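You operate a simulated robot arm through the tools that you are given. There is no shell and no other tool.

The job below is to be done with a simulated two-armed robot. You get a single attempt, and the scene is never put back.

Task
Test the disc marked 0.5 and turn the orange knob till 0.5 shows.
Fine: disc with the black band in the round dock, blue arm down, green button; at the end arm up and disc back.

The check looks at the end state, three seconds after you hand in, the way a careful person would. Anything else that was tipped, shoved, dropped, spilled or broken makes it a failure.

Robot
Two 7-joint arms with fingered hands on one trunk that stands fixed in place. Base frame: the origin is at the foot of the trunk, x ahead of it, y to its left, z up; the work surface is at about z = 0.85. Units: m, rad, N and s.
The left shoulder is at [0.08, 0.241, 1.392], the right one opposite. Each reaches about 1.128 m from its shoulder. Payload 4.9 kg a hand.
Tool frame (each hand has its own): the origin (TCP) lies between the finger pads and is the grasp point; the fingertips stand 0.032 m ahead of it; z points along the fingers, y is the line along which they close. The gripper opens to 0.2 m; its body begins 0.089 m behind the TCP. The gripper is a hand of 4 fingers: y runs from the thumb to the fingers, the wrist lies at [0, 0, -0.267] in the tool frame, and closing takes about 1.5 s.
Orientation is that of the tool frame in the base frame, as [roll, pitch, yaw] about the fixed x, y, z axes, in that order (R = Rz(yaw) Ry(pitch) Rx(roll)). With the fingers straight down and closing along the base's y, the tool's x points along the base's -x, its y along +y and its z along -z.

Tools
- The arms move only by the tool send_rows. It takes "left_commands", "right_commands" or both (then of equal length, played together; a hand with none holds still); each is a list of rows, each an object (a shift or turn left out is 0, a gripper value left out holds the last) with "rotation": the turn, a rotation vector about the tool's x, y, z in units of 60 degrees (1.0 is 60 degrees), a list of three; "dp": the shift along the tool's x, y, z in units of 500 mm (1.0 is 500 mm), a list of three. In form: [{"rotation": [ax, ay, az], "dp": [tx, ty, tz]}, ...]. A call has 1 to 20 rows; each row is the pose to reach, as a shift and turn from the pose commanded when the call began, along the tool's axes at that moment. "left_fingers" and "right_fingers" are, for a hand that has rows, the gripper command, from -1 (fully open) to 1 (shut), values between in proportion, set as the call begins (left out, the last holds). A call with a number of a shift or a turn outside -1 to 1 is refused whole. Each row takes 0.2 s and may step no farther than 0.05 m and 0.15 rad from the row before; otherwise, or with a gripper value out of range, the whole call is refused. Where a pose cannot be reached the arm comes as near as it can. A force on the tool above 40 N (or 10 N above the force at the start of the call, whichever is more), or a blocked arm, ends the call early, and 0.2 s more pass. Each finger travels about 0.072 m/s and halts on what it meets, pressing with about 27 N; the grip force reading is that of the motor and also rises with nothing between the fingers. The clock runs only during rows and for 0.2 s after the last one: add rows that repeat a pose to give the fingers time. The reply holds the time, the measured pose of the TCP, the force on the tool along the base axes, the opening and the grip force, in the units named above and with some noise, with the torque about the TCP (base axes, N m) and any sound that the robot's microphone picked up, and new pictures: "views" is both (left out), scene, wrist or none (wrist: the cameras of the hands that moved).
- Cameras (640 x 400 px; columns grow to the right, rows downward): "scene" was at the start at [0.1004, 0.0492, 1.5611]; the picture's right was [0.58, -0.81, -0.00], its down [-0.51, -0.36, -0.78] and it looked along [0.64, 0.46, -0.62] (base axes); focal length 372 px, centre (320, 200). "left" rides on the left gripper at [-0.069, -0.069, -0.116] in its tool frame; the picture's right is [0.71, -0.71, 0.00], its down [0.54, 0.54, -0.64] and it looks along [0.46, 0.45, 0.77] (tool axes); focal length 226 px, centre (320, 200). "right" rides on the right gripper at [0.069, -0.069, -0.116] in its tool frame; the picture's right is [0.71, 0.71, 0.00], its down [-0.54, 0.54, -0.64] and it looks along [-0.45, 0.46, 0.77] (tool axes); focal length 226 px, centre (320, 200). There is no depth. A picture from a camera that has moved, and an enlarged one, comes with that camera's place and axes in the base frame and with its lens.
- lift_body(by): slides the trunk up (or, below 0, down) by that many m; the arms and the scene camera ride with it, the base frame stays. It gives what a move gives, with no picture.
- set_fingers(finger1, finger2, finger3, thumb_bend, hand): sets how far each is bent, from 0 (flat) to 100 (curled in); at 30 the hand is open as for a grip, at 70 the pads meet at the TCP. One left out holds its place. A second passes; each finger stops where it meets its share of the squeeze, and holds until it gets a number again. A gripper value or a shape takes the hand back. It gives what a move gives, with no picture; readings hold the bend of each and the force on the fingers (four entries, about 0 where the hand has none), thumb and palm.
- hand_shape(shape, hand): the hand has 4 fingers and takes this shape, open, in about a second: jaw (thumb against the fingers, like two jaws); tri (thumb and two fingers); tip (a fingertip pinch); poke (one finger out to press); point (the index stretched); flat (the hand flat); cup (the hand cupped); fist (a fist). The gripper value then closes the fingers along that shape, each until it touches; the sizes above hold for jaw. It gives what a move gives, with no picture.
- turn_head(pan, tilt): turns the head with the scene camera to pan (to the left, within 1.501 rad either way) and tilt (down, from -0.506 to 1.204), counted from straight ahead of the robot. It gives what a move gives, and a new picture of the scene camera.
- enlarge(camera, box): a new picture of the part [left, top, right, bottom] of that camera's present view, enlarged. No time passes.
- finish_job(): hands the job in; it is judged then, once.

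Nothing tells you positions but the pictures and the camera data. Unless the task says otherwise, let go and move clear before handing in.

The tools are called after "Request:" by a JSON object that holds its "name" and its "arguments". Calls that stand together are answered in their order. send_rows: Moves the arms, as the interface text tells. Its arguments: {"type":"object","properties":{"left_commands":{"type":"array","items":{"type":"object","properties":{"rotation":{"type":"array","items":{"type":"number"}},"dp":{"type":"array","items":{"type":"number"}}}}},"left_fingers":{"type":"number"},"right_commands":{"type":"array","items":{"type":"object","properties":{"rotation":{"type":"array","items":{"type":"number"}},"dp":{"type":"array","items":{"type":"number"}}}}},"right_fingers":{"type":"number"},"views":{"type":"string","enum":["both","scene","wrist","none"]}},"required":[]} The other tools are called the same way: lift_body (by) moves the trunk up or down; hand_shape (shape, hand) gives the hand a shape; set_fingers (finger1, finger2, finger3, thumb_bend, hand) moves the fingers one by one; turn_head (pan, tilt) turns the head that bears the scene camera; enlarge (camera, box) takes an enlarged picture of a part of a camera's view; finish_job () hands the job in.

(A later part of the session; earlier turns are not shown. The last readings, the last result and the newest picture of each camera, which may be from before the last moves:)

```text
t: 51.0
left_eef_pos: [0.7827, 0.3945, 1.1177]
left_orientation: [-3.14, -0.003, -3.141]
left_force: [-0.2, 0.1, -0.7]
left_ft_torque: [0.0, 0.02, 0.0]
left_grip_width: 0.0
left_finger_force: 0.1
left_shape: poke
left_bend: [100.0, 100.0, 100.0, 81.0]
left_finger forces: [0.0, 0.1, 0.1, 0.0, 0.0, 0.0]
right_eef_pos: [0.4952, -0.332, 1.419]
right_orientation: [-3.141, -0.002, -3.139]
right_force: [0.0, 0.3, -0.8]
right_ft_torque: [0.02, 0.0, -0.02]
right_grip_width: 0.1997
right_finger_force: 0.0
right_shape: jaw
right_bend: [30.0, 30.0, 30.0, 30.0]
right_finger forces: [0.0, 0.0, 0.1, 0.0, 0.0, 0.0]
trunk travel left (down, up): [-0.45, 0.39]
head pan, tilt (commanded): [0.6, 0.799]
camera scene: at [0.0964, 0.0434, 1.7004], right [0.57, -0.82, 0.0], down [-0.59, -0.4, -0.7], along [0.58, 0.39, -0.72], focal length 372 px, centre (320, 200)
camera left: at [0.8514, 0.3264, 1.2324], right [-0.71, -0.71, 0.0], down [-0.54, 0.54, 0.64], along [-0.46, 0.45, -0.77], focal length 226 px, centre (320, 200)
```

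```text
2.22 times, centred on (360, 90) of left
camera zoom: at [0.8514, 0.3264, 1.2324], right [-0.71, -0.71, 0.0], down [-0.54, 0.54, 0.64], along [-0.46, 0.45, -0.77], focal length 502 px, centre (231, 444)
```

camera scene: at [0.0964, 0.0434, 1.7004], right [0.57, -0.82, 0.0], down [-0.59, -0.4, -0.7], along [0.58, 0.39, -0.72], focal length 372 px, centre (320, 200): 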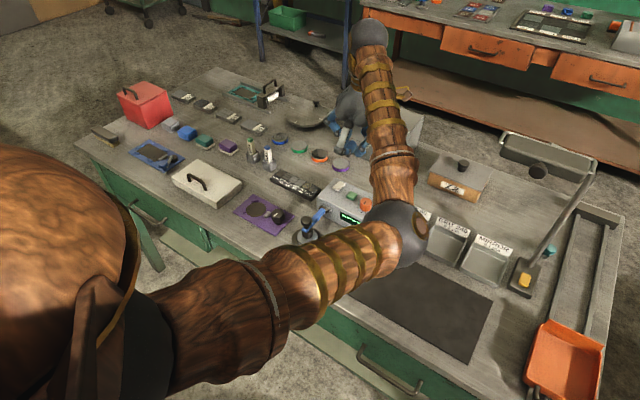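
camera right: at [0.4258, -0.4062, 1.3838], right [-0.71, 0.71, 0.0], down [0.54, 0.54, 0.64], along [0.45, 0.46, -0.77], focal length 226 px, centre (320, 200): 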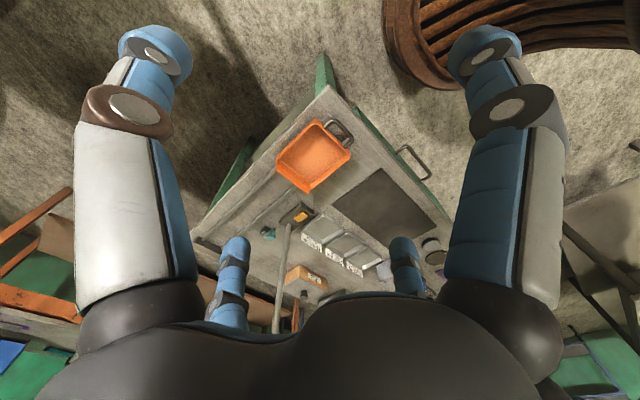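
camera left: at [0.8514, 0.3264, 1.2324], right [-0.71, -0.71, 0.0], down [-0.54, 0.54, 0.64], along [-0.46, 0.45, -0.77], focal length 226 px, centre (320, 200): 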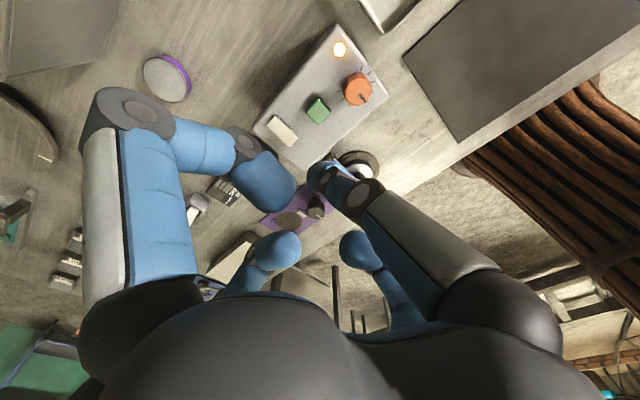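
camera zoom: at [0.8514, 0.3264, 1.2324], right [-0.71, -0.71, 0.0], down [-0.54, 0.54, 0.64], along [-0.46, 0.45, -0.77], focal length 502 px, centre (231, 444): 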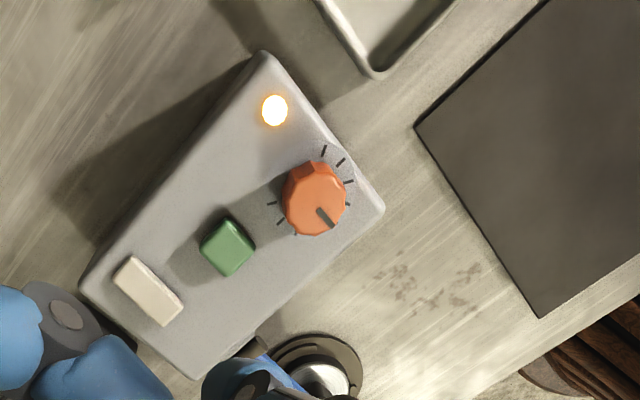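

The display still shows dashes and the lamp is on, so it seems to be measuring. Meanwhile I'll raise the trunk 0.12 m so the left arm is straighter and the display is easier to see.

Request:
{"name": "lift_body", "arguments": {"by": 0.12}}

Request:
{"name": "turn_head", "arguments": {"pan": 0.55, "tilt": 0.9}}

Request:
{"name": "enlarge", "arguments": {"camera": "scene", "box": [290, 130, 418, 230]}}

```text
t: 52.5
left_eef_pos: [0.783, 0.3965, 1.2372]
left_orientation: [3.141, 0.0, -3.141]
left_force: [1.0, -0.1, 0.8]
left_ft_torque: [-0.06, 0.01, 0.04]
left_grip_width: 0.0
left_finger_force: 0.0
left_shape: poke
left_bend: [100.0, 100.0, 100.0, 81.0]
left_finger forces: [0.1, 0.0, 0.1, 0.0, 0.0, 0.0]
right_eef_pos: [0.4941, -0.3322, 1.5385]
right_orientation: [-3.14, -0.001, -3.139]
right_force: [0.4, -0.2, 0.2]
right_ft_torque: [0.02, 0.01, 0.01]
right_grip_width: 0.1999
right_finger_force: 0.1
right_shape: jaw
right_bend: [30.0, 30.0, 30.0, 30.0]
right_finger forces: [0.0, 0.0, 0.0, 0.1, 0.0, 0.0]
trunk travel left (down, up): [-0.57, 0.27]
head pan, tilt (commanded): [0.6, 0.799]
```

```text
t: 53.1
left_eef_pos: [0.7823, 0.3968, 1.2369]
left_orientation: [-3.14, 0.0, 3.141]
left_force: [-0.4, 0.1, -0.1]
left_ft_torque: [-0.03, 0.01, -0.02]
left_grip_width: 0.0
left_finger_force: 0.0
left_shape: poke
left_bend: [100.0, 100.0, 100.0, 81.0]
left_finger forces: [0.0, 0.0, 0.1, 0.0, 0.1, 0.1]
right_eef_pos: [0.4946, -0.3325, 1.5384]
right_orientation: [-3.14, -0.002, -3.14]
right_force: [-1.7, -1.0, 1.6]
right_ft_torque: [-0.01, 0.0, 0.01]
right_grip_width: 0.2001
right_finger_force: 0.1
right_shape: jaw
right_bend: [30.0, 30.0, 30.0, 30.0]
right_finger forces: [0.0, 0.0, 0.0, 0.0, 0.1, 0.0]
trunk travel left (down, up): [-0.57, 0.27]
head pan, tilt (commanded): [0.55, 0.901]
camera scene: at [0.0951, 0.0385, 1.8125], right [0.52, -0.85, 0.0], down [-0.67, -0.41, -0.62], along [0.53, 0.33, -0.78], focal length 372 px, centre (320, 200)
```

scene: 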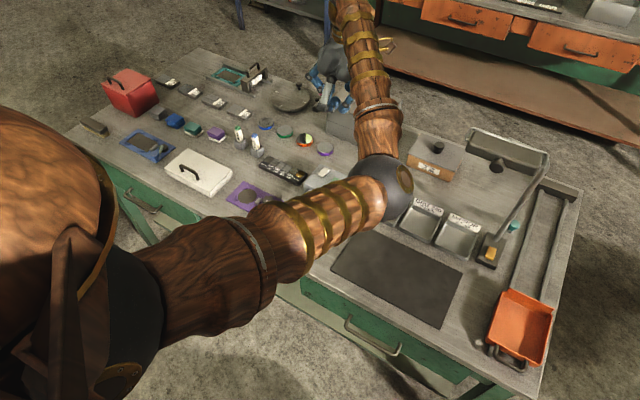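

```text
4.00 times, centred on (354, 180) of scene
camera zoom: at [0.0951, 0.0385, 1.8125], right [0.52, -0.85, 0.0], down [-0.67, -0.41, -0.62], along [0.53, 0.33, -0.78], focal length 1488 px, centre (184, 280)
```

zoom: 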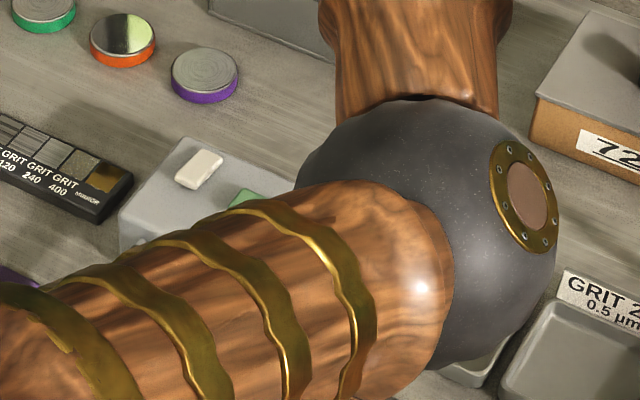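

The elbow hides the display from here. I'll move the left hand back and left, where the display was visible before.

Request:
{"name": "send_rows", "arguments": {"left_commands": [{"dp": [0.07, 0.02, 0.05]}, {"dp": [0.14, 0.05, 0.1]}, {"dp": [0.21, 0.09, 0.15]}, {"dp": [0.28, 0.13, 0.2]}, {"dp": [0.32, 0.18, 0.24]}, {"dp": [0.32, 0.24, 0.24]}, {"dp": [0.32, 0.3, 0.24]}], "views": "scene"}}

Request:
{"name": "enlarge", "arguments": {"camera": "scene", "box": [290, 150, 418, 230]}}

```text
t: 54.7
left_eef_pos: [0.622, 0.546, 1.1155]
left_orientation: [-3.14, -0.001, -3.14]
left_force: [-0.1, 0.0, 0.0]
left_ft_torque: [-0.02, -0.03, 0.01]
left_grip_width: 0.0
left_finger_force: 0.0
left_shape: poke
left_bend: [100.0, 100.0, 100.0, 81.0]
left_finger forces: [0.0, 0.1, 0.1, 0.1, 0.0, 0.1]
right_eef_pos: [0.4957, -0.3303, 1.5386]
right_orientation: [-3.14, -0.002, -3.14]
right_force: [0.2, 0.2, 0.2]
right_ft_torque: [-0.04, 0.01, 0.01]
right_grip_width: 0.1999
right_finger_force: 0.0
right_shape: jaw
right_bend: [30.0, 30.0, 30.0, 30.0]
right_finger forces: [0.0, 0.0, 0.0, 0.1, 0.1, 0.0]
trunk travel left (down, up): [-0.57, 0.27]
head pan, tilt (commanded): [0.55, 0.901]
camera scene: at [0.0952, 0.0404, 1.8124], right [0.52, -0.85, 0.0], down [-0.67, -0.41, -0.62], along [0.53, 0.32, -0.78], focal length 372 px, centre (320, 200)
```

scene: 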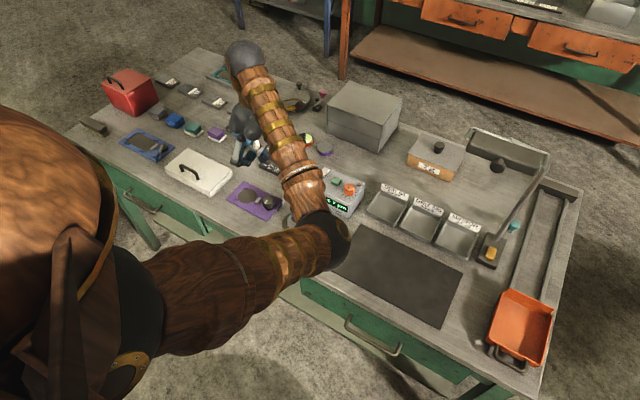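

```text
5.00 times, centred on (354, 190) of scene
camera zoom: at [0.0952, 0.0404, 1.8124], right [0.52, -0.85, 0.0], down [-0.67, -0.41, -0.62], along [0.53, 0.32, -0.78], focal length 1861 px, centre (150, 250)
```

zoom: 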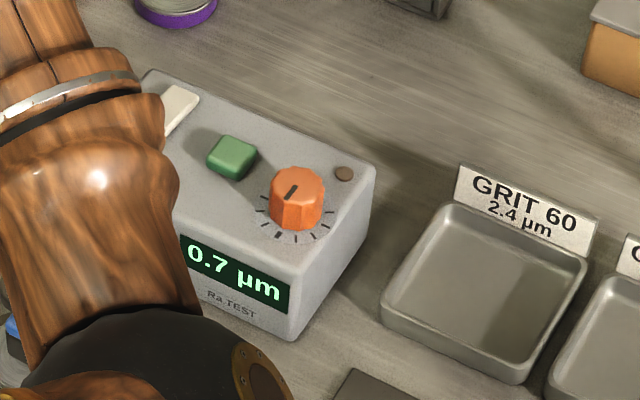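

The display now reads 0.7 µm and the lamp is off, so the measurement is finished. I'll go to the orange knob with a pinch along x, so the fingers clear the button, rotating the hand in two stages.

Request:
{"name": "hand_shape", "arguments": {"shape": "tip", "hand": "left"}}

Request:
{"name": "send_rows", "arguments": {"left_commands": [{"rotation": [0, 0, 0.125], "dp": [-0.037, -0.05, 0]}, {"rotation": [0, 0, 0.25], "dp": [-0.074, -0.1, 0]}, {"rotation": [0, 0, 0.375], "dp": [-0.111, -0.15, 0]}, {"rotation": [0, 0, 0.5], "dp": [-0.148, -0.2, 0]}, {"rotation": [0, 0, 0.625], "dp": [-0.185, -0.25, 0]}, {"rotation": [0, 0, 0.75], "dp": [-0.222, -0.3, 0]}, {"rotation": [0, 0, 0.875], "dp": [-0.26, -0.35, 0]}, {"rotation": [0, 0, 1.0], "dp": [-0.2972, -0.401, 0]}], "left_fingers": 0.1, "views": "none"}}

Request:
{"name": "send_rows", "arguments": {"left_commands": [{"rotation": [0, 0, 0.125], "dp": [0, 0, 0.02]}, {"rotation": [0, 0, 0.25], "dp": [0, 0, 0.05]}, {"rotation": [0, 0, 0.375], "dp": [0, 0, 0.08]}, {"rotation": [0, 0, 0.5], "dp": [0, 0, 0.1]}, {"rotation": [0, 0, 0.5], "dp": [0, 0, 0.1]}], "views": "both"}}

Request:
{"name": "enlarge", "arguments": {"camera": "left", "box": [200, 20, 440, 200]}}

Request:
{"name": "enlarge", "arguments": {"camera": "scene", "box": [270, 110, 430, 230]}}

```text
t: 55.6
left_eef_pos: [0.6226, 0.5455, 1.1166]
left_orientation: [3.141, 0.0, -3.139]
left_force: [-0.2, 0.3, 0.0]
left_ft_torque: [0.0, 0.01, 0.01]
left_grip_width: 0.1997
left_finger_force: 0.1
left_shape: tip
left_bend: [16.0, 30.0, 16.0, 30.0]
left_finger forces: [0.0, 0.1, 0.0, 0.0, 0.0, 0.0]
right_eef_pos: [0.4955, -0.3325, 1.5388]
right_orientation: [3.141, -0.001, -3.14]
right_force: [0.6, 0.1, 0.8]
right_ft_torque: [-0.01, 0.02, -0.04]
right_grip_width: 0.1998
right_finger_force: 0.0
right_shape: jaw
right_bend: [30.0, 30.0, 30.0, 30.0]
right_finger forces: [0.0, 0.0, 0.0, 0.0, 0.0, 0.1]
trunk travel left (down, up): [-0.57, 0.27]
head pan, tilt (commanded): [0.55, 0.901]
```

```text
t: 57.4
left_eef_pos: [0.7724, 0.3455, 1.1168]
left_orientation: [-3.141, 0.0, 2.093]
left_force: [0.1, 0.3, 0.7]
left_ft_torque: [0.01, 0.0, -0.02]
left_grip_width: 0.0908
left_finger_force: 0.1
left_shape: tip
left_bend: [16.0, 40.0, 16.0, 38.0]
left_finger forces: [0.0, 0.1, 0.0, 0.0, 0.0, 0.0]
right_eef_pos: [0.4971, -0.3321, 1.5393]
right_orientation: [3.141, -0.002, -3.141]
right_force: [0.3, -0.7, 0.1]
right_ft_torque: [0.02, 0.02, -0.02]
right_grip_width: 0.1999
right_finger_force: 0.2
right_shape: jaw
right_bend: [30.0, 30.0, 30.0, 30.0]
right_finger forces: [0.1, 0.1, 0.1, 0.0, 0.0, 0.0]
trunk travel left (down, up): [-0.57, 0.27]
head pan, tilt (commanded): [0.55, 0.901]
```

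```text
t: 58.6
left_eef_pos: [0.7699, 0.3462, 1.066]
left_orientation: [3.141, 0.001, 1.571]
left_force: [0.0, -0.5, -0.8]
left_ft_torque: [0.0, 0.0, 0.01]
left_grip_width: 0.0903
left_finger_force: 0.0
left_shape: tip
left_bend: [16.0, 40.0, 16.0, 38.0]
left_finger forces: [0.1, 0.1, 0.0, 0.0, 0.1, 0.0]
right_eef_pos: [0.4949, -0.3308, 1.539]
right_orientation: [-3.141, -0.002, -3.138]
right_force: [-0.2, -0.3, -0.2]
right_ft_torque: [0.02, 0.02, -0.02]
right_grip_width: 0.1999
right_finger_force: 0.0
right_shape: jaw
right_bend: [30.0, 30.0, 30.0, 30.0]
right_finger forces: [0.0, 0.1, 0.0, 0.1, 0.0, 0.0]
trunk travel left (down, up): [-0.57, 0.27]
head pan, tilt (commanded): [0.55, 0.901]
camera scene: at [0.095, 0.0384, 1.8125], right [0.52, -0.85, 0.0], down [-0.67, -0.41, -0.62], along [0.53, 0.32, -0.78], focal length 372 px, centre (320, 200)
camera left: at [0.7027, 0.2771, 1.1816], right [-0.71, 0.71, 0.0], down [0.54, 0.54, 0.64], along [0.45, 0.45, -0.77], focal length 226 px, centre (320, 200)
```

scene: 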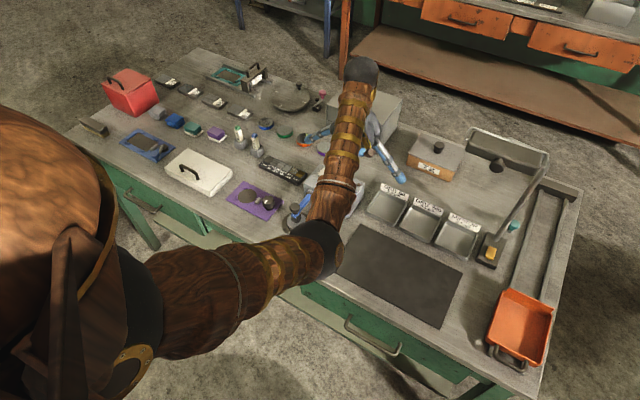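
left: 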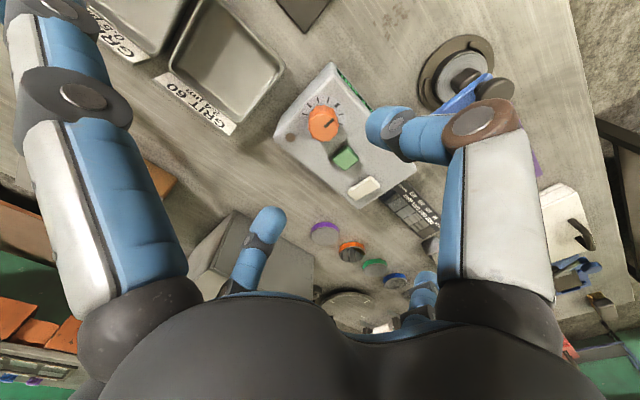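

```text
2.22 times, centred on (320, 110) of left
camera zoom: at [0.7027, 0.2771, 1.1816], right [-0.71, 0.71, 0.0], down [0.54, 0.54, 0.64], along [0.45, 0.45, -0.77], focal length 502 px, centre (320, 400)
```

zoom: 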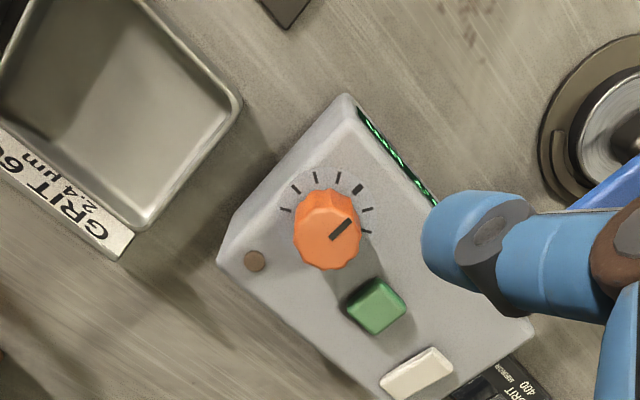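

```text
3.33 times, centred on (350, 170) of scene
camera zoom: at [0.095, 0.0384, 1.8125], right [0.52, -0.85, 0.0], down [-0.67, -0.41, -0.62], along [0.53, 0.32, -0.78], focal length 1240 px, centre (220, 300)
```

zoom: 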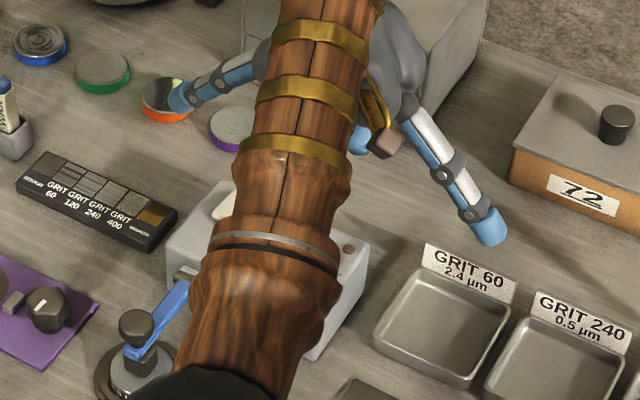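

The wrist view shows the knob clearly, with its pointer about 15° clockwise of the thick tick. I'll lift the spare fingers out of the way and descend to just above the knob.

Request:
{"name": "set_fingers", "arguments": {"hand": "left", "finger1": 5, "finger3": 5}}

Request:
{"name": "send_rows", "arguments": {"left_commands": [{"dp": [0, -0.004, 0.05]}, {"dp": [0, -0.004, 0.1]}, {"dp": [0, -0.004, 0.14]}, {"dp": [0, -0.004, 0.16]}, {"dp": [0, -0.004, 0.16]}], "views": "wrist"}}

Request:
{"name": "enlarge", "arguments": {"camera": "left", "box": [220, 60, 420, 220]}}

Request:
{"name": "enlarge", "arguments": {"camera": "scene", "box": [270, 130, 430, 250]}}

```text
t: 59.6
left_eef_pos: [0.77, 0.3456, 1.066]
left_orientation: [3.141, -0.001, 1.571]
left_force: [0.3, 0.3, 0.2]
left_ft_torque: [0.0, 0.02, 0.03]
left_grip_width: 0.136
left_finger_force: 0.0
left_shape: fingers
left_bend: [4.0, 40.0, 4.0, 38.0]
left_finger forces: [0.0, 0.1, 0.0, 0.0, 0.0, 0.0]
right_eef_pos: [0.4943, -0.3315, 1.5393]
right_orientation: [-3.14, -0.001, -3.141]
right_force: [0.4, 0.3, -0.2]
right_ft_torque: [-0.01, -0.01, 0.01]
right_grip_width: 0.1999
right_finger_force: 0.1
right_shape: jaw
right_bend: [30.0, 30.0, 30.0, 30.0]
right_finger forces: [0.1, 0.2, 0.0, 0.0, 0.1, 0.1]
trunk travel left (down, up): [-0.57, 0.27]
head pan, tilt (commanded): [0.55, 0.901]
```

```text
t: 60.8
left_eef_pos: [0.7689, 0.3445, 0.9872]
left_orientation: [-3.14, 0.001, 1.574]
left_force: [-0.3, 0.3, -0.6]
left_ft_torque: [-0.03, 0.02, -0.01]
left_grip_width: 0.1359
left_finger_force: 0.1
left_shape: fingers
left_bend: [4.0, 40.0, 4.0, 38.0]
left_finger forces: [0.0, 0.0, 0.0, 0.0, 0.1, 0.0]
right_eef_pos: [0.4952, -0.3301, 1.5396]
right_orientation: [-3.14, -0.002, 3.141]
right_force: [-0.4, 0.3, -0.4]
right_ft_torque: [-0.02, -0.02, 0.0]
right_grip_width: 0.1998
right_finger_force: 0.0
right_shape: jaw
right_bend: [30.0, 30.0, 30.0, 30.0]
right_finger forces: [0.1, 0.0, 0.0, 0.1, 0.0, 0.1]
trunk travel left (down, up): [-0.57, 0.27]
head pan, tilt (commanded): [0.55, 0.901]
camera left: at [0.7016, 0.2757, 1.1022], right [-0.71, 0.71, 0.0], down [0.54, 0.54, 0.64], along [0.45, 0.46, -0.77], focal length 226 px, centre (320, 200)
```

left: 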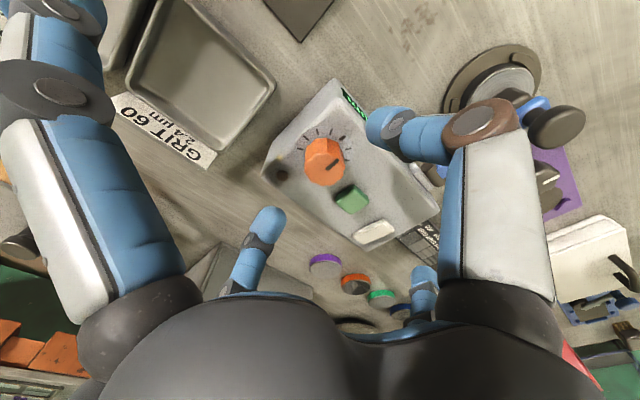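

```text
2.50 times, centred on (320, 140) of left
camera zoom: at [0.7016, 0.2757, 1.1022], right [-0.71, 0.71, 0.0], down [0.54, 0.54, 0.64], along [0.45, 0.46, -0.77], focal length 565 px, centre (320, 350)
```

zoom: 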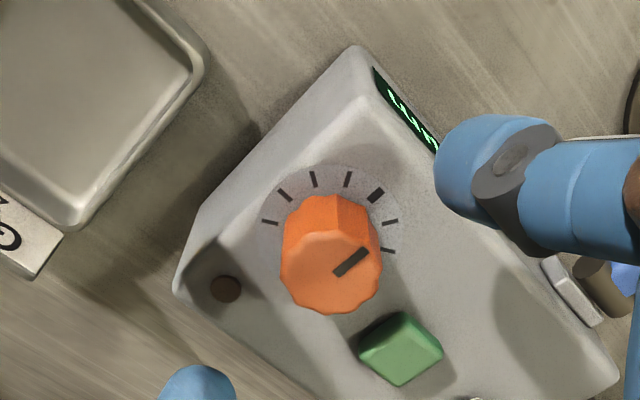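

```text
3.33 times, centred on (350, 190) of scene
camera zoom: at [0.0948, 0.0385, 1.8125], right [0.52, -0.85, 0.0], down [-0.67, -0.41, -0.62], along [0.53, 0.32, -0.78], focal length 1240 px, centre (220, 233)
```

zoom: 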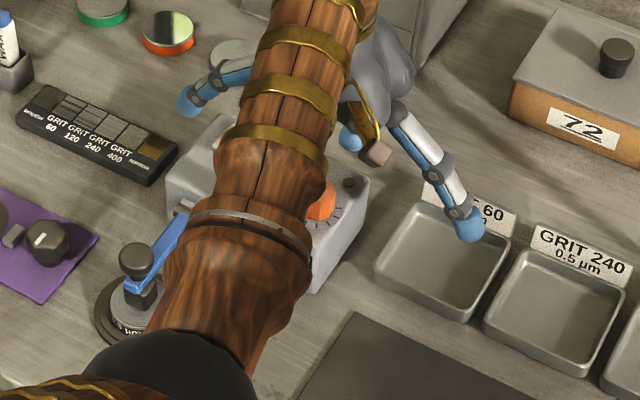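

The knob centre is about 3 mm toward +y of the TCP. I'll correct that, descend around the knob and look again.

Request:
{"name": "send_rows", "arguments": {"left_commands": [{"dp": [0.003, -0.001, 0.01]}, {"dp": [0.006, -0.002, 0.03]}, {"dp": [0.006, -0.002, 0.05]}, {"dp": [0.006, -0.002, 0.056]}, {"dp": [0.006, -0.002, 0.056]}], "views": "wrist"}}

Request:
{"name": "enlarge", "arguments": {"camera": "left", "box": [220, 80, 420, 240]}}

```text
t: 62.0
left_eef_pos: [0.766, 0.349, 0.9597]
left_orientation: [-3.141, 0.001, 1.572]
left_force: [0.1, -0.4, 0.7]
left_ft_torque: [0.0, 0.02, -0.03]
left_grip_width: 0.1358
left_finger_force: 0.0
left_shape: fingers
left_bend: [4.0, 40.0, 4.0, 38.0]
left_finger forces: [0.0, 0.0, 0.0, 0.1, 0.0, 0.1]
right_eef_pos: [0.4961, -0.3318, 1.538]
right_orientation: [-3.141, -0.003, -3.138]
right_force: [0.0, -0.9, 1.0]
right_ft_torque: [-0.02, 0.01, 0.01]
right_grip_width: 0.2001
right_finger_force: 0.1
right_shape: jaw
right_bend: [30.0, 30.0, 30.0, 30.0]
right_finger forces: [0.0, 0.1, 0.1, 0.1, 0.0, 0.0]
trunk travel left (down, up): [-0.57, 0.27]
head pan, tilt (commanded): [0.55, 0.901]
camera left: at [0.6994, 0.2797, 1.0743], right [-0.71, 0.71, 0.0], down [0.54, 0.54, 0.64], along [0.45, 0.46, -0.77], focal length 226 px, centre (320, 200)
```

left: 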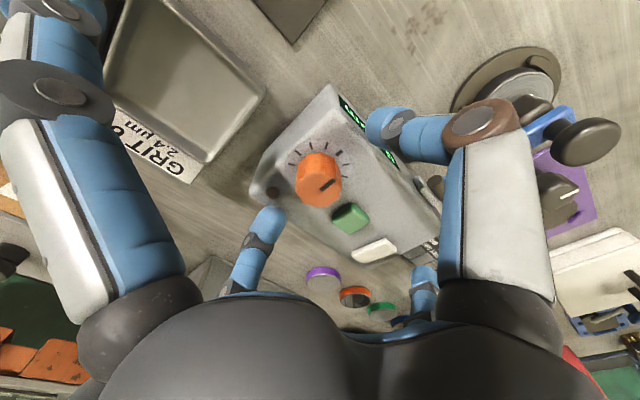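

```text
2.50 times, centred on (320, 160) of left
camera zoom: at [0.6994, 0.2797, 1.0743], right [-0.71, 0.71, 0.0], down [0.54, 0.54, 0.64], along [0.45, 0.46, -0.77], focal length 565 px, centre (320, 300)
```

zoom: 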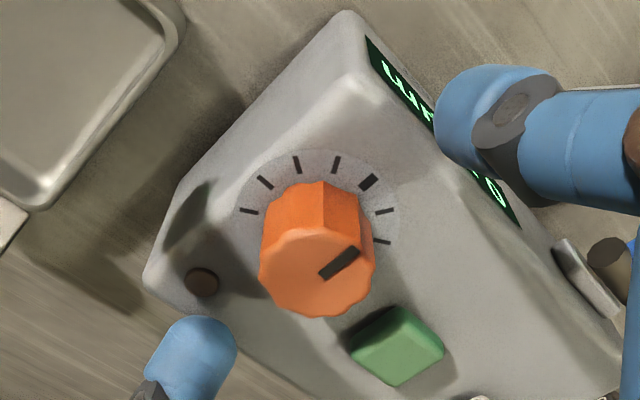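

The TCP is now within 2 mm of the knob axis. I'll nudge it +1.5 mm in x, then close only finger 2 and the thumb so the spare fingers stay high.

Request:
{"name": "send_rows", "arguments": {"left_commands": [{"dp": [0, 0.003, 0]}, {"dp": [0, 0.003, 0]}], "views": "none"}}

Request:
{"name": "set_fingers", "arguments": {"hand": "left", "finger2": 66, "thumb_bend": 66}}

Request:
{"name": "enlarge", "arguments": {"camera": "left", "box": [220, 80, 420, 240]}}

```text
t: 62.6
left_eef_pos: [0.7687, 0.3498, 0.959]
left_orientation: [-3.142, 0.001, 1.571]
left_force: [0.3, 0.1, 0.2]
left_ft_torque: [0.0, 0.02, -0.02]
left_grip_width: 0.136
left_finger_force: 0.1
left_shape: fingers
left_bend: [4.0, 40.0, 4.0, 38.0]
left_finger forces: [0.1, 0.0, 0.0, 0.0, 0.0, 0.0]
right_eef_pos: [0.4951, -0.331, 1.5392]
right_orientation: [-3.139, -0.001, -3.139]
right_force: [0.5, -0.4, -0.2]
right_ft_torque: [-0.03, -0.01, 0.0]
right_grip_width: 0.1998
right_finger_force: 0.1
right_shape: jaw
right_bend: [30.0, 30.0, 30.0, 30.0]
right_finger forces: [0.0, 0.0, 0.1, 0.0, 0.0, 0.0]
trunk travel left (down, up): [-0.57, 0.27]
head pan, tilt (commanded): [0.55, 0.901]
```

```text
t: 63.4
left_eef_pos: [0.7722, 0.3498, 0.9645]
left_orientation: [3.131, -0.001, 1.573]
left_force: [-9.6, -1.7, 19.2]
left_ft_torque: [-0.05, -0.02, -0.07]
left_grip_width: 0.1294
left_finger_force: 11.3
left_shape: fingers
left_bend: [4.0, 57.0, 4.0, 63.0]
left_finger forces: [0.0, 11.9, 0.0, 0.0, 10.9, 0.1]
right_eef_pos: [0.4938, -0.3315, 1.54]
right_orientation: [-3.139, -0.001, -3.139]
right_force: [-0.4, 0.3, -0.6]
right_ft_torque: [-0.01, 0.02, 0.0]
right_grip_width: 0.2001
right_finger_force: 0.0
right_shape: jaw
right_bend: [30.0, 30.0, 30.0, 30.0]
right_finger forces: [0.0, 0.0, 0.1, 0.1, 0.0, 0.0]
trunk travel left (down, up): [-0.57, 0.27]
head pan, tilt (commanded): [0.55, 0.901]
stopped (left hand): the force on the tool passed its limit at 42 N (the readings are from after the stop); the commanded pose is now the measured one
```

```text
2.50 times, centred on (320, 160) of left
camera zoom: at [0.703, 0.2803, 1.0797], right [-0.71, 0.71, -0.01], down [0.53, 0.54, 0.65], along [0.46, 0.46, -0.76], focal length 565 px, centre (320, 300)
```

zoom: 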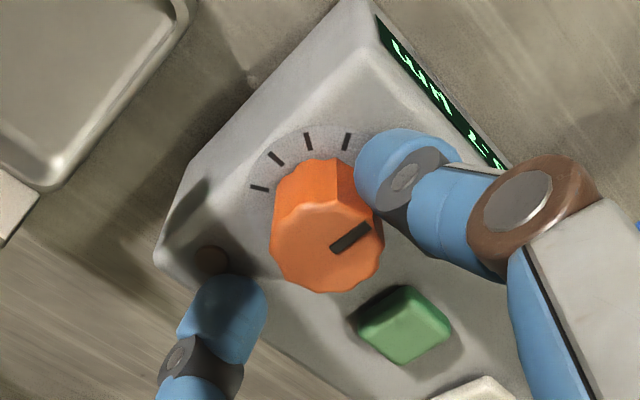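

The force limit tripped because the fingertips swing lower as they close and pressed on the tester's top. I'll open them again right away, then check and raise the hand about 10 mm.

Request:
{"name": "set_fingers", "arguments": {"hand": "left", "finger2": 42, "thumb_bend": 40}}

Request:
{"name": "enlarge", "arguments": {"camera": "left", "box": [220, 80, 420, 240]}}

Request:
{"name": "enlarge", "arguments": {"camera": "scene", "box": [270, 130, 430, 250]}}

```text
t: 64.3
left_eef_pos: [0.772, 0.3494, 0.9627]
left_orientation: [3.135, -0.001, 1.574]
left_force: [0.0, 0.5, 1.1]
left_ft_torque: [0.0, -0.02, -0.01]
left_grip_width: 0.1504
left_finger_force: 0.0
left_shape: fingers
left_bend: [4.0, 42.0, 4.0, 40.0]
left_finger forces: [0.0, 0.0, 0.0, 0.0, 0.1, 0.1]
right_eef_pos: [0.4955, -0.3323, 1.5391]
right_orientation: [-3.139, -0.003, -3.138]
right_force: [0.4, 0.1, 0.1]
right_ft_torque: [0.02, -0.03, 0.04]
right_grip_width: 0.2
right_finger_force: 0.0
right_shape: jaw
right_bend: [30.0, 30.0, 30.0, 30.0]
right_finger forces: [0.1, 0.0, 0.0, 0.0, 0.0, 0.0]
trunk travel left (down, up): [-0.57, 0.27]
head pan, tilt (commanded): [0.55, 0.901]
```

```text
2.50 times, centred on (320, 160) of left
camera zoom: at [0.7034, 0.2799, 1.0773], right [-0.71, 0.71, 0.0], down [0.54, 0.54, 0.65], along [0.46, 0.46, -0.76], focal length 565 px, centre (320, 300)
```

zoom: 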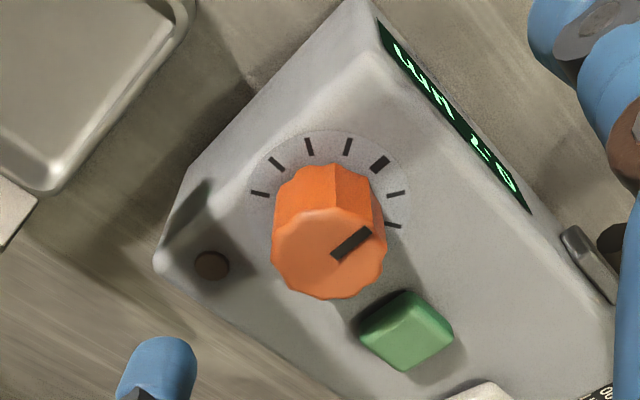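

```text
3.33 times, centred on (350, 190) of scene
camera zoom: at [0.0951, 0.0384, 1.8125], right [0.52, -0.85, 0.0], down [-0.67, -0.41, -0.62], along [0.53, 0.32, -0.78], focal length 1240 px, centre (220, 233)
```

zoom: 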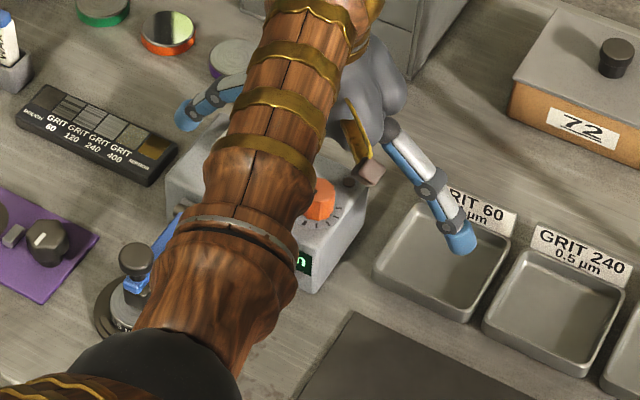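

Everything looks intact, the button and lamp are undisturbed, and the display is visible in this wrist view. I'll raise 9.5 mm, re-centre on the knob and close again.

Request:
{"name": "send_rows", "arguments": {"left_commands": [{"dp": [0, -0.003, -0.01]}, {"dp": [0, -0.006, -0.019]}, {"dp": [0, -0.006, -0.019]}], "views": "none"}}

Request:
{"name": "set_fingers", "arguments": {"hand": "left", "finger2": 54, "thumb_bend": 54}}

Request:
{"name": "enlarge", "arguments": {"camera": "left", "box": [220, 80, 420, 240]}}

Request:
{"name": "enlarge", "arguments": {"camera": "left", "box": [340, 70, 436, 150]}}

```text
t: 65.2
left_eef_pos: [0.7701, 0.3491, 0.9717]
left_orientation: [3.135, 0.001, 1.572]
left_force: [-0.5, -0.5, 0.7]
left_ft_torque: [-0.01, -0.01, 0.0]
left_grip_width: 0.1506
left_finger_force: 0.0
left_shape: fingers
left_bend: [4.0, 42.0, 4.0, 40.0]
left_finger forces: [0.1, 0.0, 0.1, 0.1, 0.1, 0.0]
right_eef_pos: [0.4946, -0.3306, 1.54]
right_orientation: [-3.14, -0.002, -3.141]
right_force: [0.0, 0.3, 1.1]
right_ft_torque: [0.03, -0.04, -0.02]
right_grip_width: 0.1999
right_finger_force: 0.0
right_shape: jaw
right_bend: [30.0, 30.0, 30.0, 30.0]
right_finger forces: [0.0, 0.0, 0.0, 0.0, 0.0, 0.0]
trunk travel left (down, up): [-0.57, 0.27]
head pan, tilt (commanded): [0.55, 0.901]
```

```text
t: 66.2
left_eef_pos: [0.7695, 0.3503, 0.9722]
left_orientation: [3.135, -0.002, 1.572]
left_force: [0.1, -0.5, -0.3]
left_ft_torque: [-0.01, 0.02, -0.03]
left_grip_width: 0.1358
left_finger_force: 0.1
left_shape: fingers
left_bend: [4.0, 54.0, 4.0, 54.0]
left_finger forces: [0.0, 0.0, 0.0, 0.1, 0.0, 0.1]
right_eef_pos: [0.4949, -0.3314, 1.5385]
right_orientation: [-3.14, -0.002, -3.14]
right_force: [0.7, -0.3, -0.1]
right_ft_torque: [0.01, 0.0, 0.01]
right_grip_width: 0.1997
right_finger_force: 0.1
right_shape: jaw
right_bend: [30.0, 30.0, 30.0, 30.0]
right_finger forces: [0.1, 0.1, 0.0, 0.1, 0.0, 0.1]
trunk travel left (down, up): [-0.57, 0.27]
head pan, tilt (commanded): [0.55, 0.901]
```

```text
2.50 times, centred on (320, 160) of left
camera zoom: at [0.7009, 0.2796, 1.0866], right [-0.71, 0.71, 0.0], down [0.54, 0.54, 0.65], along [0.46, 0.46, -0.76], focal length 565 px, centre (320, 300)
```

zoom: 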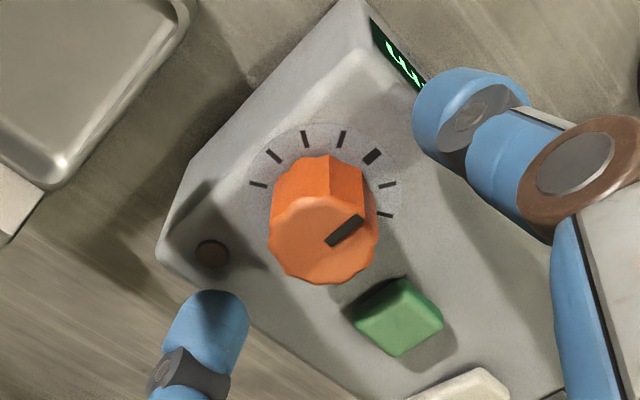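

```text
5.00 times, centred on (388, 110) of left
camera zoom: at [0.7009, 0.2796, 1.0866], right [-0.71, 0.71, 0.0], down [0.54, 0.54, 0.65], along [0.46, 0.46, -0.76], focal length 1130 px, centre (-20, 650)
```

zoom: 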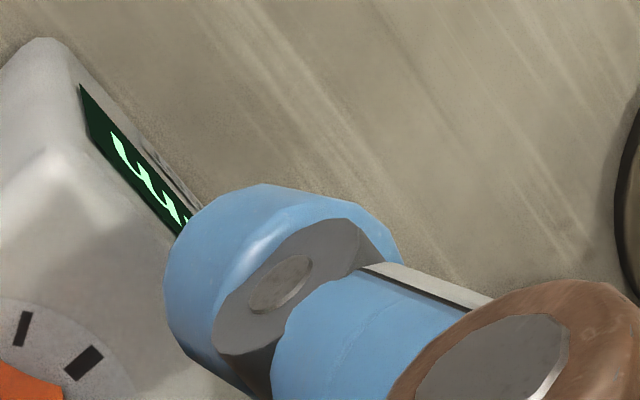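

No contact yet at bend 54. I'll close further to 60.

Request:
{"name": "set_fingers", "arguments": {"hand": "left", "finger2": 60, "thumb_bend": 60}}

Request:
{"name": "enlarge", "arguments": {"camera": "left", "box": [220, 80, 420, 240]}}

```text
t: 67.2
left_eef_pos: [0.7696, 0.348, 0.972]
left_orientation: [3.135, -0.002, 1.573]
left_force: [-0.1, 0.4, 0.7]
left_ft_torque: [0.04, -0.01, 0.01]
left_grip_width: 0.1311
left_finger_force: 0.0
left_shape: fingers
left_bend: [4.0, 60.0, 4.0, 60.0]
left_finger forces: [0.1, 0.0, 0.0, 0.0, 0.0, 0.0]
right_eef_pos: [0.4952, -0.3315, 1.5392]
right_orientation: [-3.14, -0.003, -3.14]
right_force: [-0.2, -0.6, -0.3]
right_ft_torque: [-0.02, -0.01, 0.0]
right_grip_width: 0.1996
right_finger_force: 0.1
right_shape: jaw
right_bend: [30.0, 30.0, 30.0, 30.0]
right_finger forces: [0.0, 0.0, 0.0, 0.0, 0.1, 0.1]
trunk travel left (down, up): [-0.57, 0.27]
head pan, tilt (commanded): [0.55, 0.901]
```

```text
2.50 times, centred on (320, 160) of left
camera zoom: at [0.7009, 0.2797, 1.0865], right [-0.71, 0.71, 0.0], down [0.54, 0.54, 0.65], along [0.46, 0.46, -0.76], focal length 565 px, centre (320, 300)
```

zoom: 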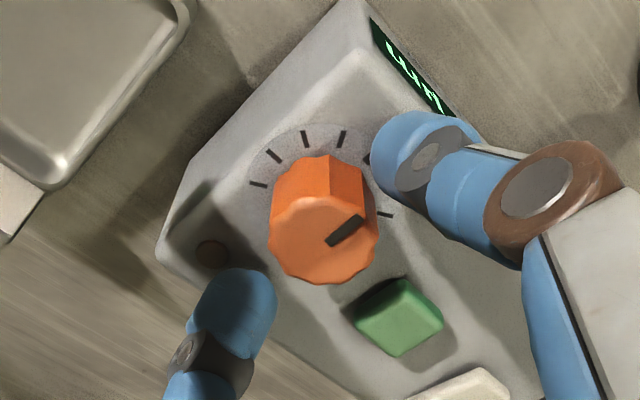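

Both tips are close to the knob now. I'll close to 68, where each finger stops at contact.

Request:
{"name": "set_fingers", "arguments": {"hand": "left", "finger2": 68, "thumb_bend": 68}}

Request:
{"name": "enlarge", "arguments": {"camera": "left", "box": [220, 80, 420, 240]}}

Request:
{"name": "enlarge", "arguments": {"camera": "left", "box": [340, 70, 420, 136]}}

```text
t: 68.2
left_eef_pos: [0.7683, 0.349, 0.9729]
left_orientation: [3.136, -0.001, 1.575]
left_force: [-5.7, 0.0, -0.6]
left_ft_torque: [0.03, 0.16, -0.03]
left_grip_width: 0.129
left_finger_force: 6.2
left_shape: fingers
left_bend: [4.0, 66.0, 4.0, 65.0]
left_finger forces: [0.1, 3.2, 0.1, 0.0, 8.9, 0.0]
right_eef_pos: [0.4938, -0.3307, 1.5394]
right_orientation: [-3.14, -0.001, -3.14]
right_force: [0.5, -0.4, 0.2]
right_ft_torque: [0.0, 0.03, 0.02]
right_grip_width: 0.1999
right_finger_force: 0.0
right_shape: jaw
right_bend: [30.0, 30.0, 30.0, 30.0]
right_finger forces: [0.0, 0.1, 0.1, 0.0, 0.0, 0.0]
trunk travel left (down, up): [-0.57, 0.27]
head pan, tilt (commanded): [0.55, 0.901]
```

```text
2.50 times, centred on (320, 160) of left
camera zoom: at [0.7002, 0.2798, 1.0867], right [-0.71, 0.71, 0.0], down [0.54, 0.54, 0.65], along [0.46, 0.46, -0.76], focal length 565 px, centre (320, 300)
```

zoom: 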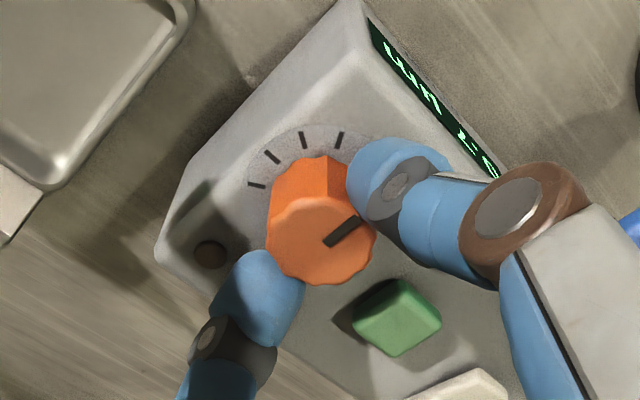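

```text
6.06 times, centred on (380, 103) of left
camera zoom: at [0.7002, 0.2798, 1.0867], right [-0.71, 0.71, 0.0], down [0.54, 0.54, 0.65], along [0.46, 0.46, -0.76], focal length 1370 px, centre (-44, 788)
```

zoom: 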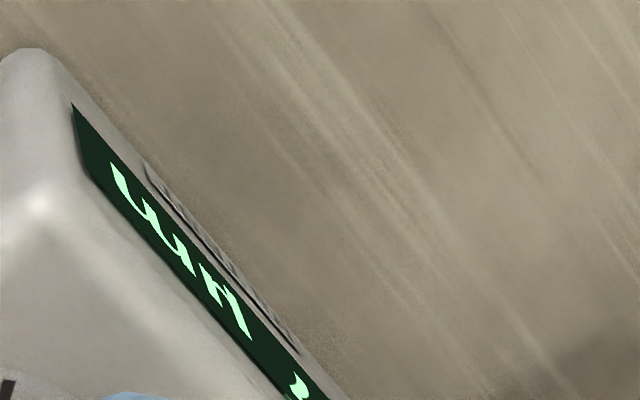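

Both digits are touching the knob lightly. I'll squeeze a bit more.

Request:
{"name": "set_fingers", "arguments": {"hand": "left", "finger2": 76, "thumb_bend": 72}}

Request:
{"name": "enlarge", "arguments": {"camera": "left", "box": [220, 80, 420, 240]}}

Request:
{"name": "enlarge", "arguments": {"camera": "left", "box": [350, 76, 420, 140]}}

```text
t: 69.2
left_eef_pos: [0.7687, 0.3487, 0.9729]
left_orientation: [3.135, -0.001, 1.571]
left_force: [-7.9, 0.9, -0.8]
left_ft_torque: [0.03, 0.25, -0.03]
left_grip_width: 0.1285
left_finger_force: 11.7
left_shape: fingers
left_bend: [4.0, 66.0, 4.0, 65.0]
left_finger forces: [0.0, 7.9, 0.0, 0.1, 15.1, 0.1]
right_eef_pos: [0.4948, -0.3313, 1.5412]
right_orientation: [-3.141, -0.001, -3.14]
right_force: [0.2, 0.7, 0.0]
right_ft_torque: [-0.03, 0.02, -0.01]
right_grip_width: 0.1999
right_finger_force: 0.0
right_shape: jaw
right_bend: [30.0, 30.0, 30.0, 30.0]
right_finger forces: [0.0, 0.0, 0.0, 0.1, 0.1, 0.1]
trunk travel left (down, up): [-0.57, 0.27]
head pan, tilt (commanded): [0.55, 0.901]
```

```text
2.50 times, centred on (320, 160) of left
camera zoom: at [0.7002, 0.2799, 1.0868], right [-0.71, 0.71, 0.0], down [0.54, 0.54, 0.65], along [0.46, 0.46, -0.76], focal length 565 px, centre (320, 300)
```

zoom: 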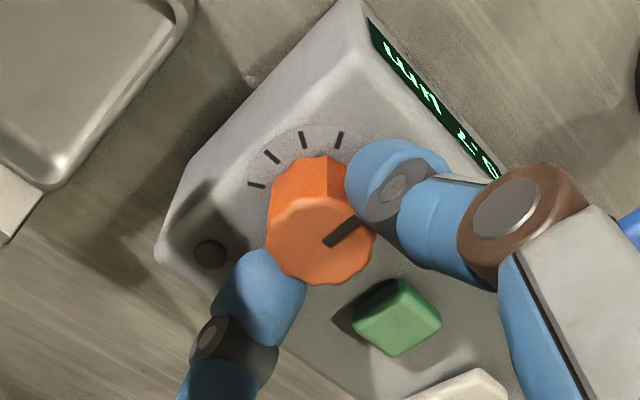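

```text
6.25 times, centred on (385, 108) of left
camera zoom: at [0.7002, 0.2799, 1.0868], right [-0.71, 0.71, 0.0], down [0.54, 0.54, 0.65], along [0.46, 0.46, -0.76], focal length 1413 px, centre (-86, 775)
```

zoom: 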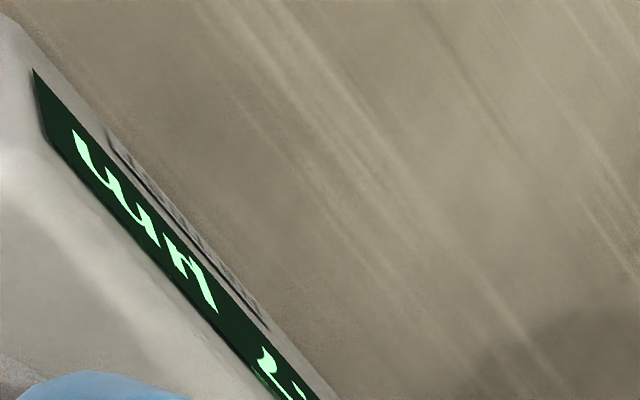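

The pinch holds at 8–15 N. I'll balance it by 1 mm and turn the knob about 30° counterclockwise (seen from above).

Request:
{"name": "send_rows", "arguments": {"left_commands": [{"dp": [0, -0.002, 0]}, {"dp": [0, -0.002, 0], "rotation": [0, 0, -0.125]}, {"dp": [0, -0.002, 0], "rotation": [0, 0, -0.25]}, {"dp": [0, -0.002, 0], "rotation": [0, 0, -0.375]}, {"dp": [0, -0.002, 0], "rotation": [0, 0, -0.5]}, {"dp": [0, -0.002, 0], "rotation": [0, 0, -0.5]}], "views": "wrist"}}

Request:
{"name": "enlarge", "arguments": {"camera": "left", "box": [220, 80, 420, 240]}}

Request:
{"name": "enlarge", "arguments": {"camera": "scene", "box": [290, 150, 418, 250]}}

```text
t: 70.5
left_eef_pos: [0.7691, 0.3483, 0.9732]
left_orientation: [3.135, 0.003, 2.097]
left_force: [-6.4, -0.3, -2.4]
left_ft_torque: [-0.04, 0.2, -0.05]
left_grip_width: 0.1289
left_finger_force: 11.4
left_shape: fingers
left_bend: [4.0, 66.0, 4.0, 65.0]
left_finger forces: [0.1, 8.5, 0.0, 0.0, 15.0, 0.0]
right_eef_pos: [0.4936, -0.3319, 1.5394]
right_orientation: [-3.141, -0.002, -3.141]
right_force: [0.3, 0.8, 1.0]
right_ft_torque: [0.0, -0.03, 0.0]
right_grip_width: 0.1997
right_finger_force: 0.1
right_shape: jaw
right_bend: [30.0, 30.0, 30.0, 30.0]
right_finger forces: [0.0, 0.0, 0.0, 0.0, 0.0, 0.1]
trunk travel left (down, up): [-0.57, 0.27]
head pan, tilt (commanded): [0.55, 0.901]
camera left: at [0.743, 0.2547, 1.0873], right [-0.97, 0.26, -0.01], down [0.19, 0.74, 0.65], along [0.17, 0.62, -0.76], focal length 226 px, centre (320, 200)
```

left: 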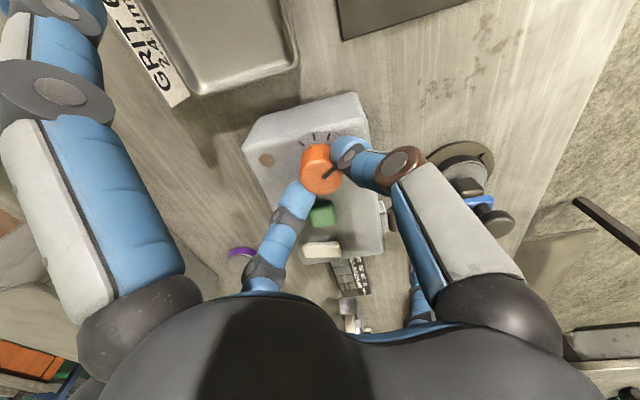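

```text
2.50 times, centred on (320, 160) of left
camera zoom: at [0.743, 0.2547, 1.0873], right [-0.97, 0.26, -0.01], down [0.19, 0.74, 0.65], along [0.17, 0.62, -0.76], focal length 565 px, centre (320, 300)
```

zoom: 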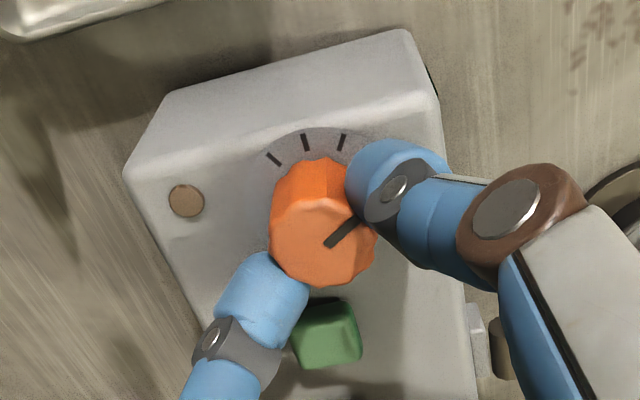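

```text
4.00 times, centred on (354, 200) of scene
camera zoom: at [0.0941, 0.0386, 1.8125], right [0.52, -0.85, 0.0], down [-0.67, -0.41, -0.62], along [0.53, 0.32, -0.78], focal length 1488 px, centre (184, 200)
```

zoom: 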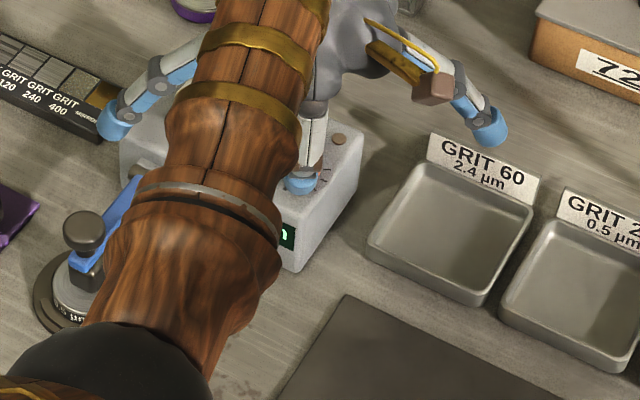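

The knob turned with the hand. The display is hidden from the head camera now, so I'll check whether the right wrist camera can see it.

Request:
{"name": "enlarge", "arguments": {"camera": "right", "box": [0, 0, 640, 400]}}

Request:
{"name": "enlarge", "arguments": {"camera": "right", "box": [350, 180, 430, 250]}}

```text
1.00 times, centred on (320, 200) of right (not enlarged: the box is as wide or as high as the picture)
camera zoom: at [0.4248, -0.4011, 1.6555], right [-0.71, 0.71, 0.0], down [0.54, 0.54, 0.64], along [0.45, 0.45, -0.77], focal length 226 px, centre (320, 200)
```

zoom: 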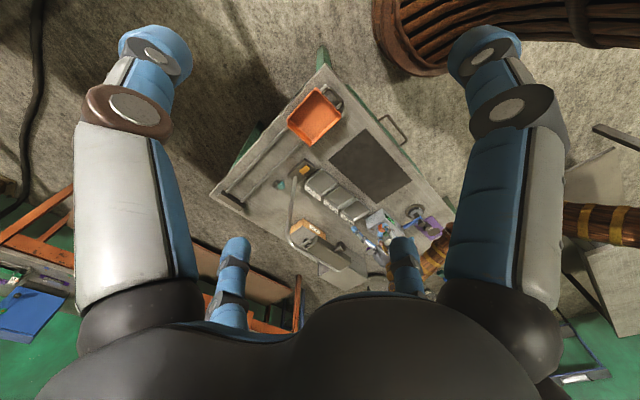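

```text
5.71 times, centred on (390, 215) of right
camera zoom: at [0.4248, -0.4011, 1.6555], right [-0.71, 0.71, 0.0], down [0.54, 0.54, 0.64], along [0.45, 0.45, -0.77], focal length 1292 px, centre (-80, 114)
```

zoom: 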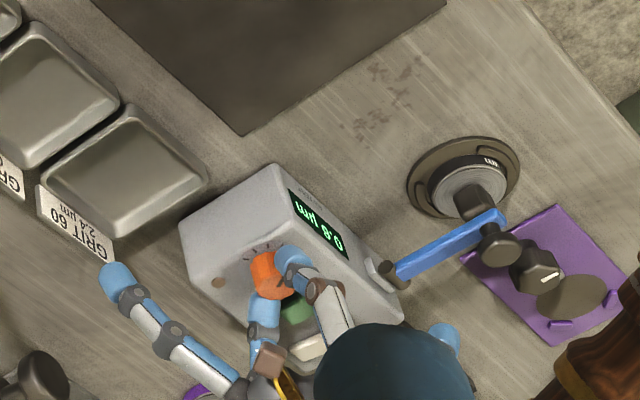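

The right wrist camera sees the display, although upside down. I'll zoom in on the reading.

Request:
{"name": "enlarge", "arguments": {"camera": "right", "box": [380, 210, 416, 230]}}

```text
16.00 times, centred on (398, 220) of right
camera zoom: at [0.4248, -0.4011, 1.6555], right [-0.71, 0.71, 0.0], down [0.54, 0.54, 0.64], along [0.45, 0.45, -0.77], focal length 3617 px, centre (-928, -120)
```

zoom: 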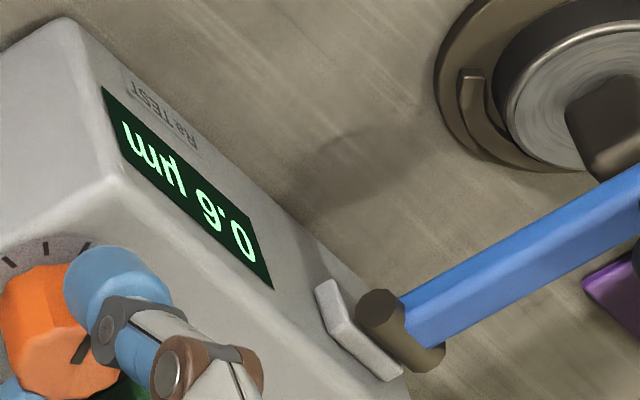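

Request:
{"name": "enlarge", "arguments": {"camera": "right", "box": [386, 214, 396, 226]}}

```text
16.00 times, centred on (391, 220) of right
camera zoom: at [0.4248, -0.4011, 1.6555], right [-0.71, 0.71, 0.0], down [0.54, 0.54, 0.64], along [0.45, 0.45, -0.77], focal length 3617 px, centre (-816, -120)
```

zoom: 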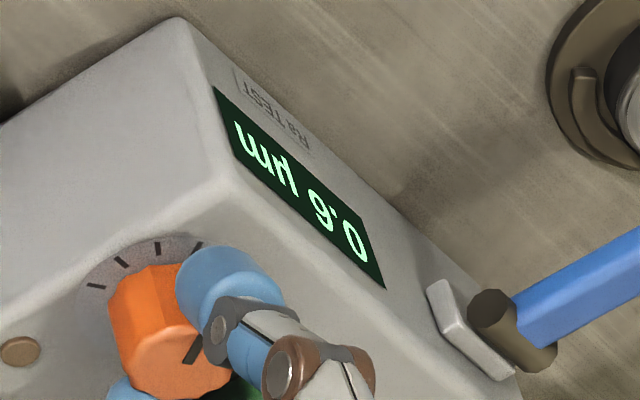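

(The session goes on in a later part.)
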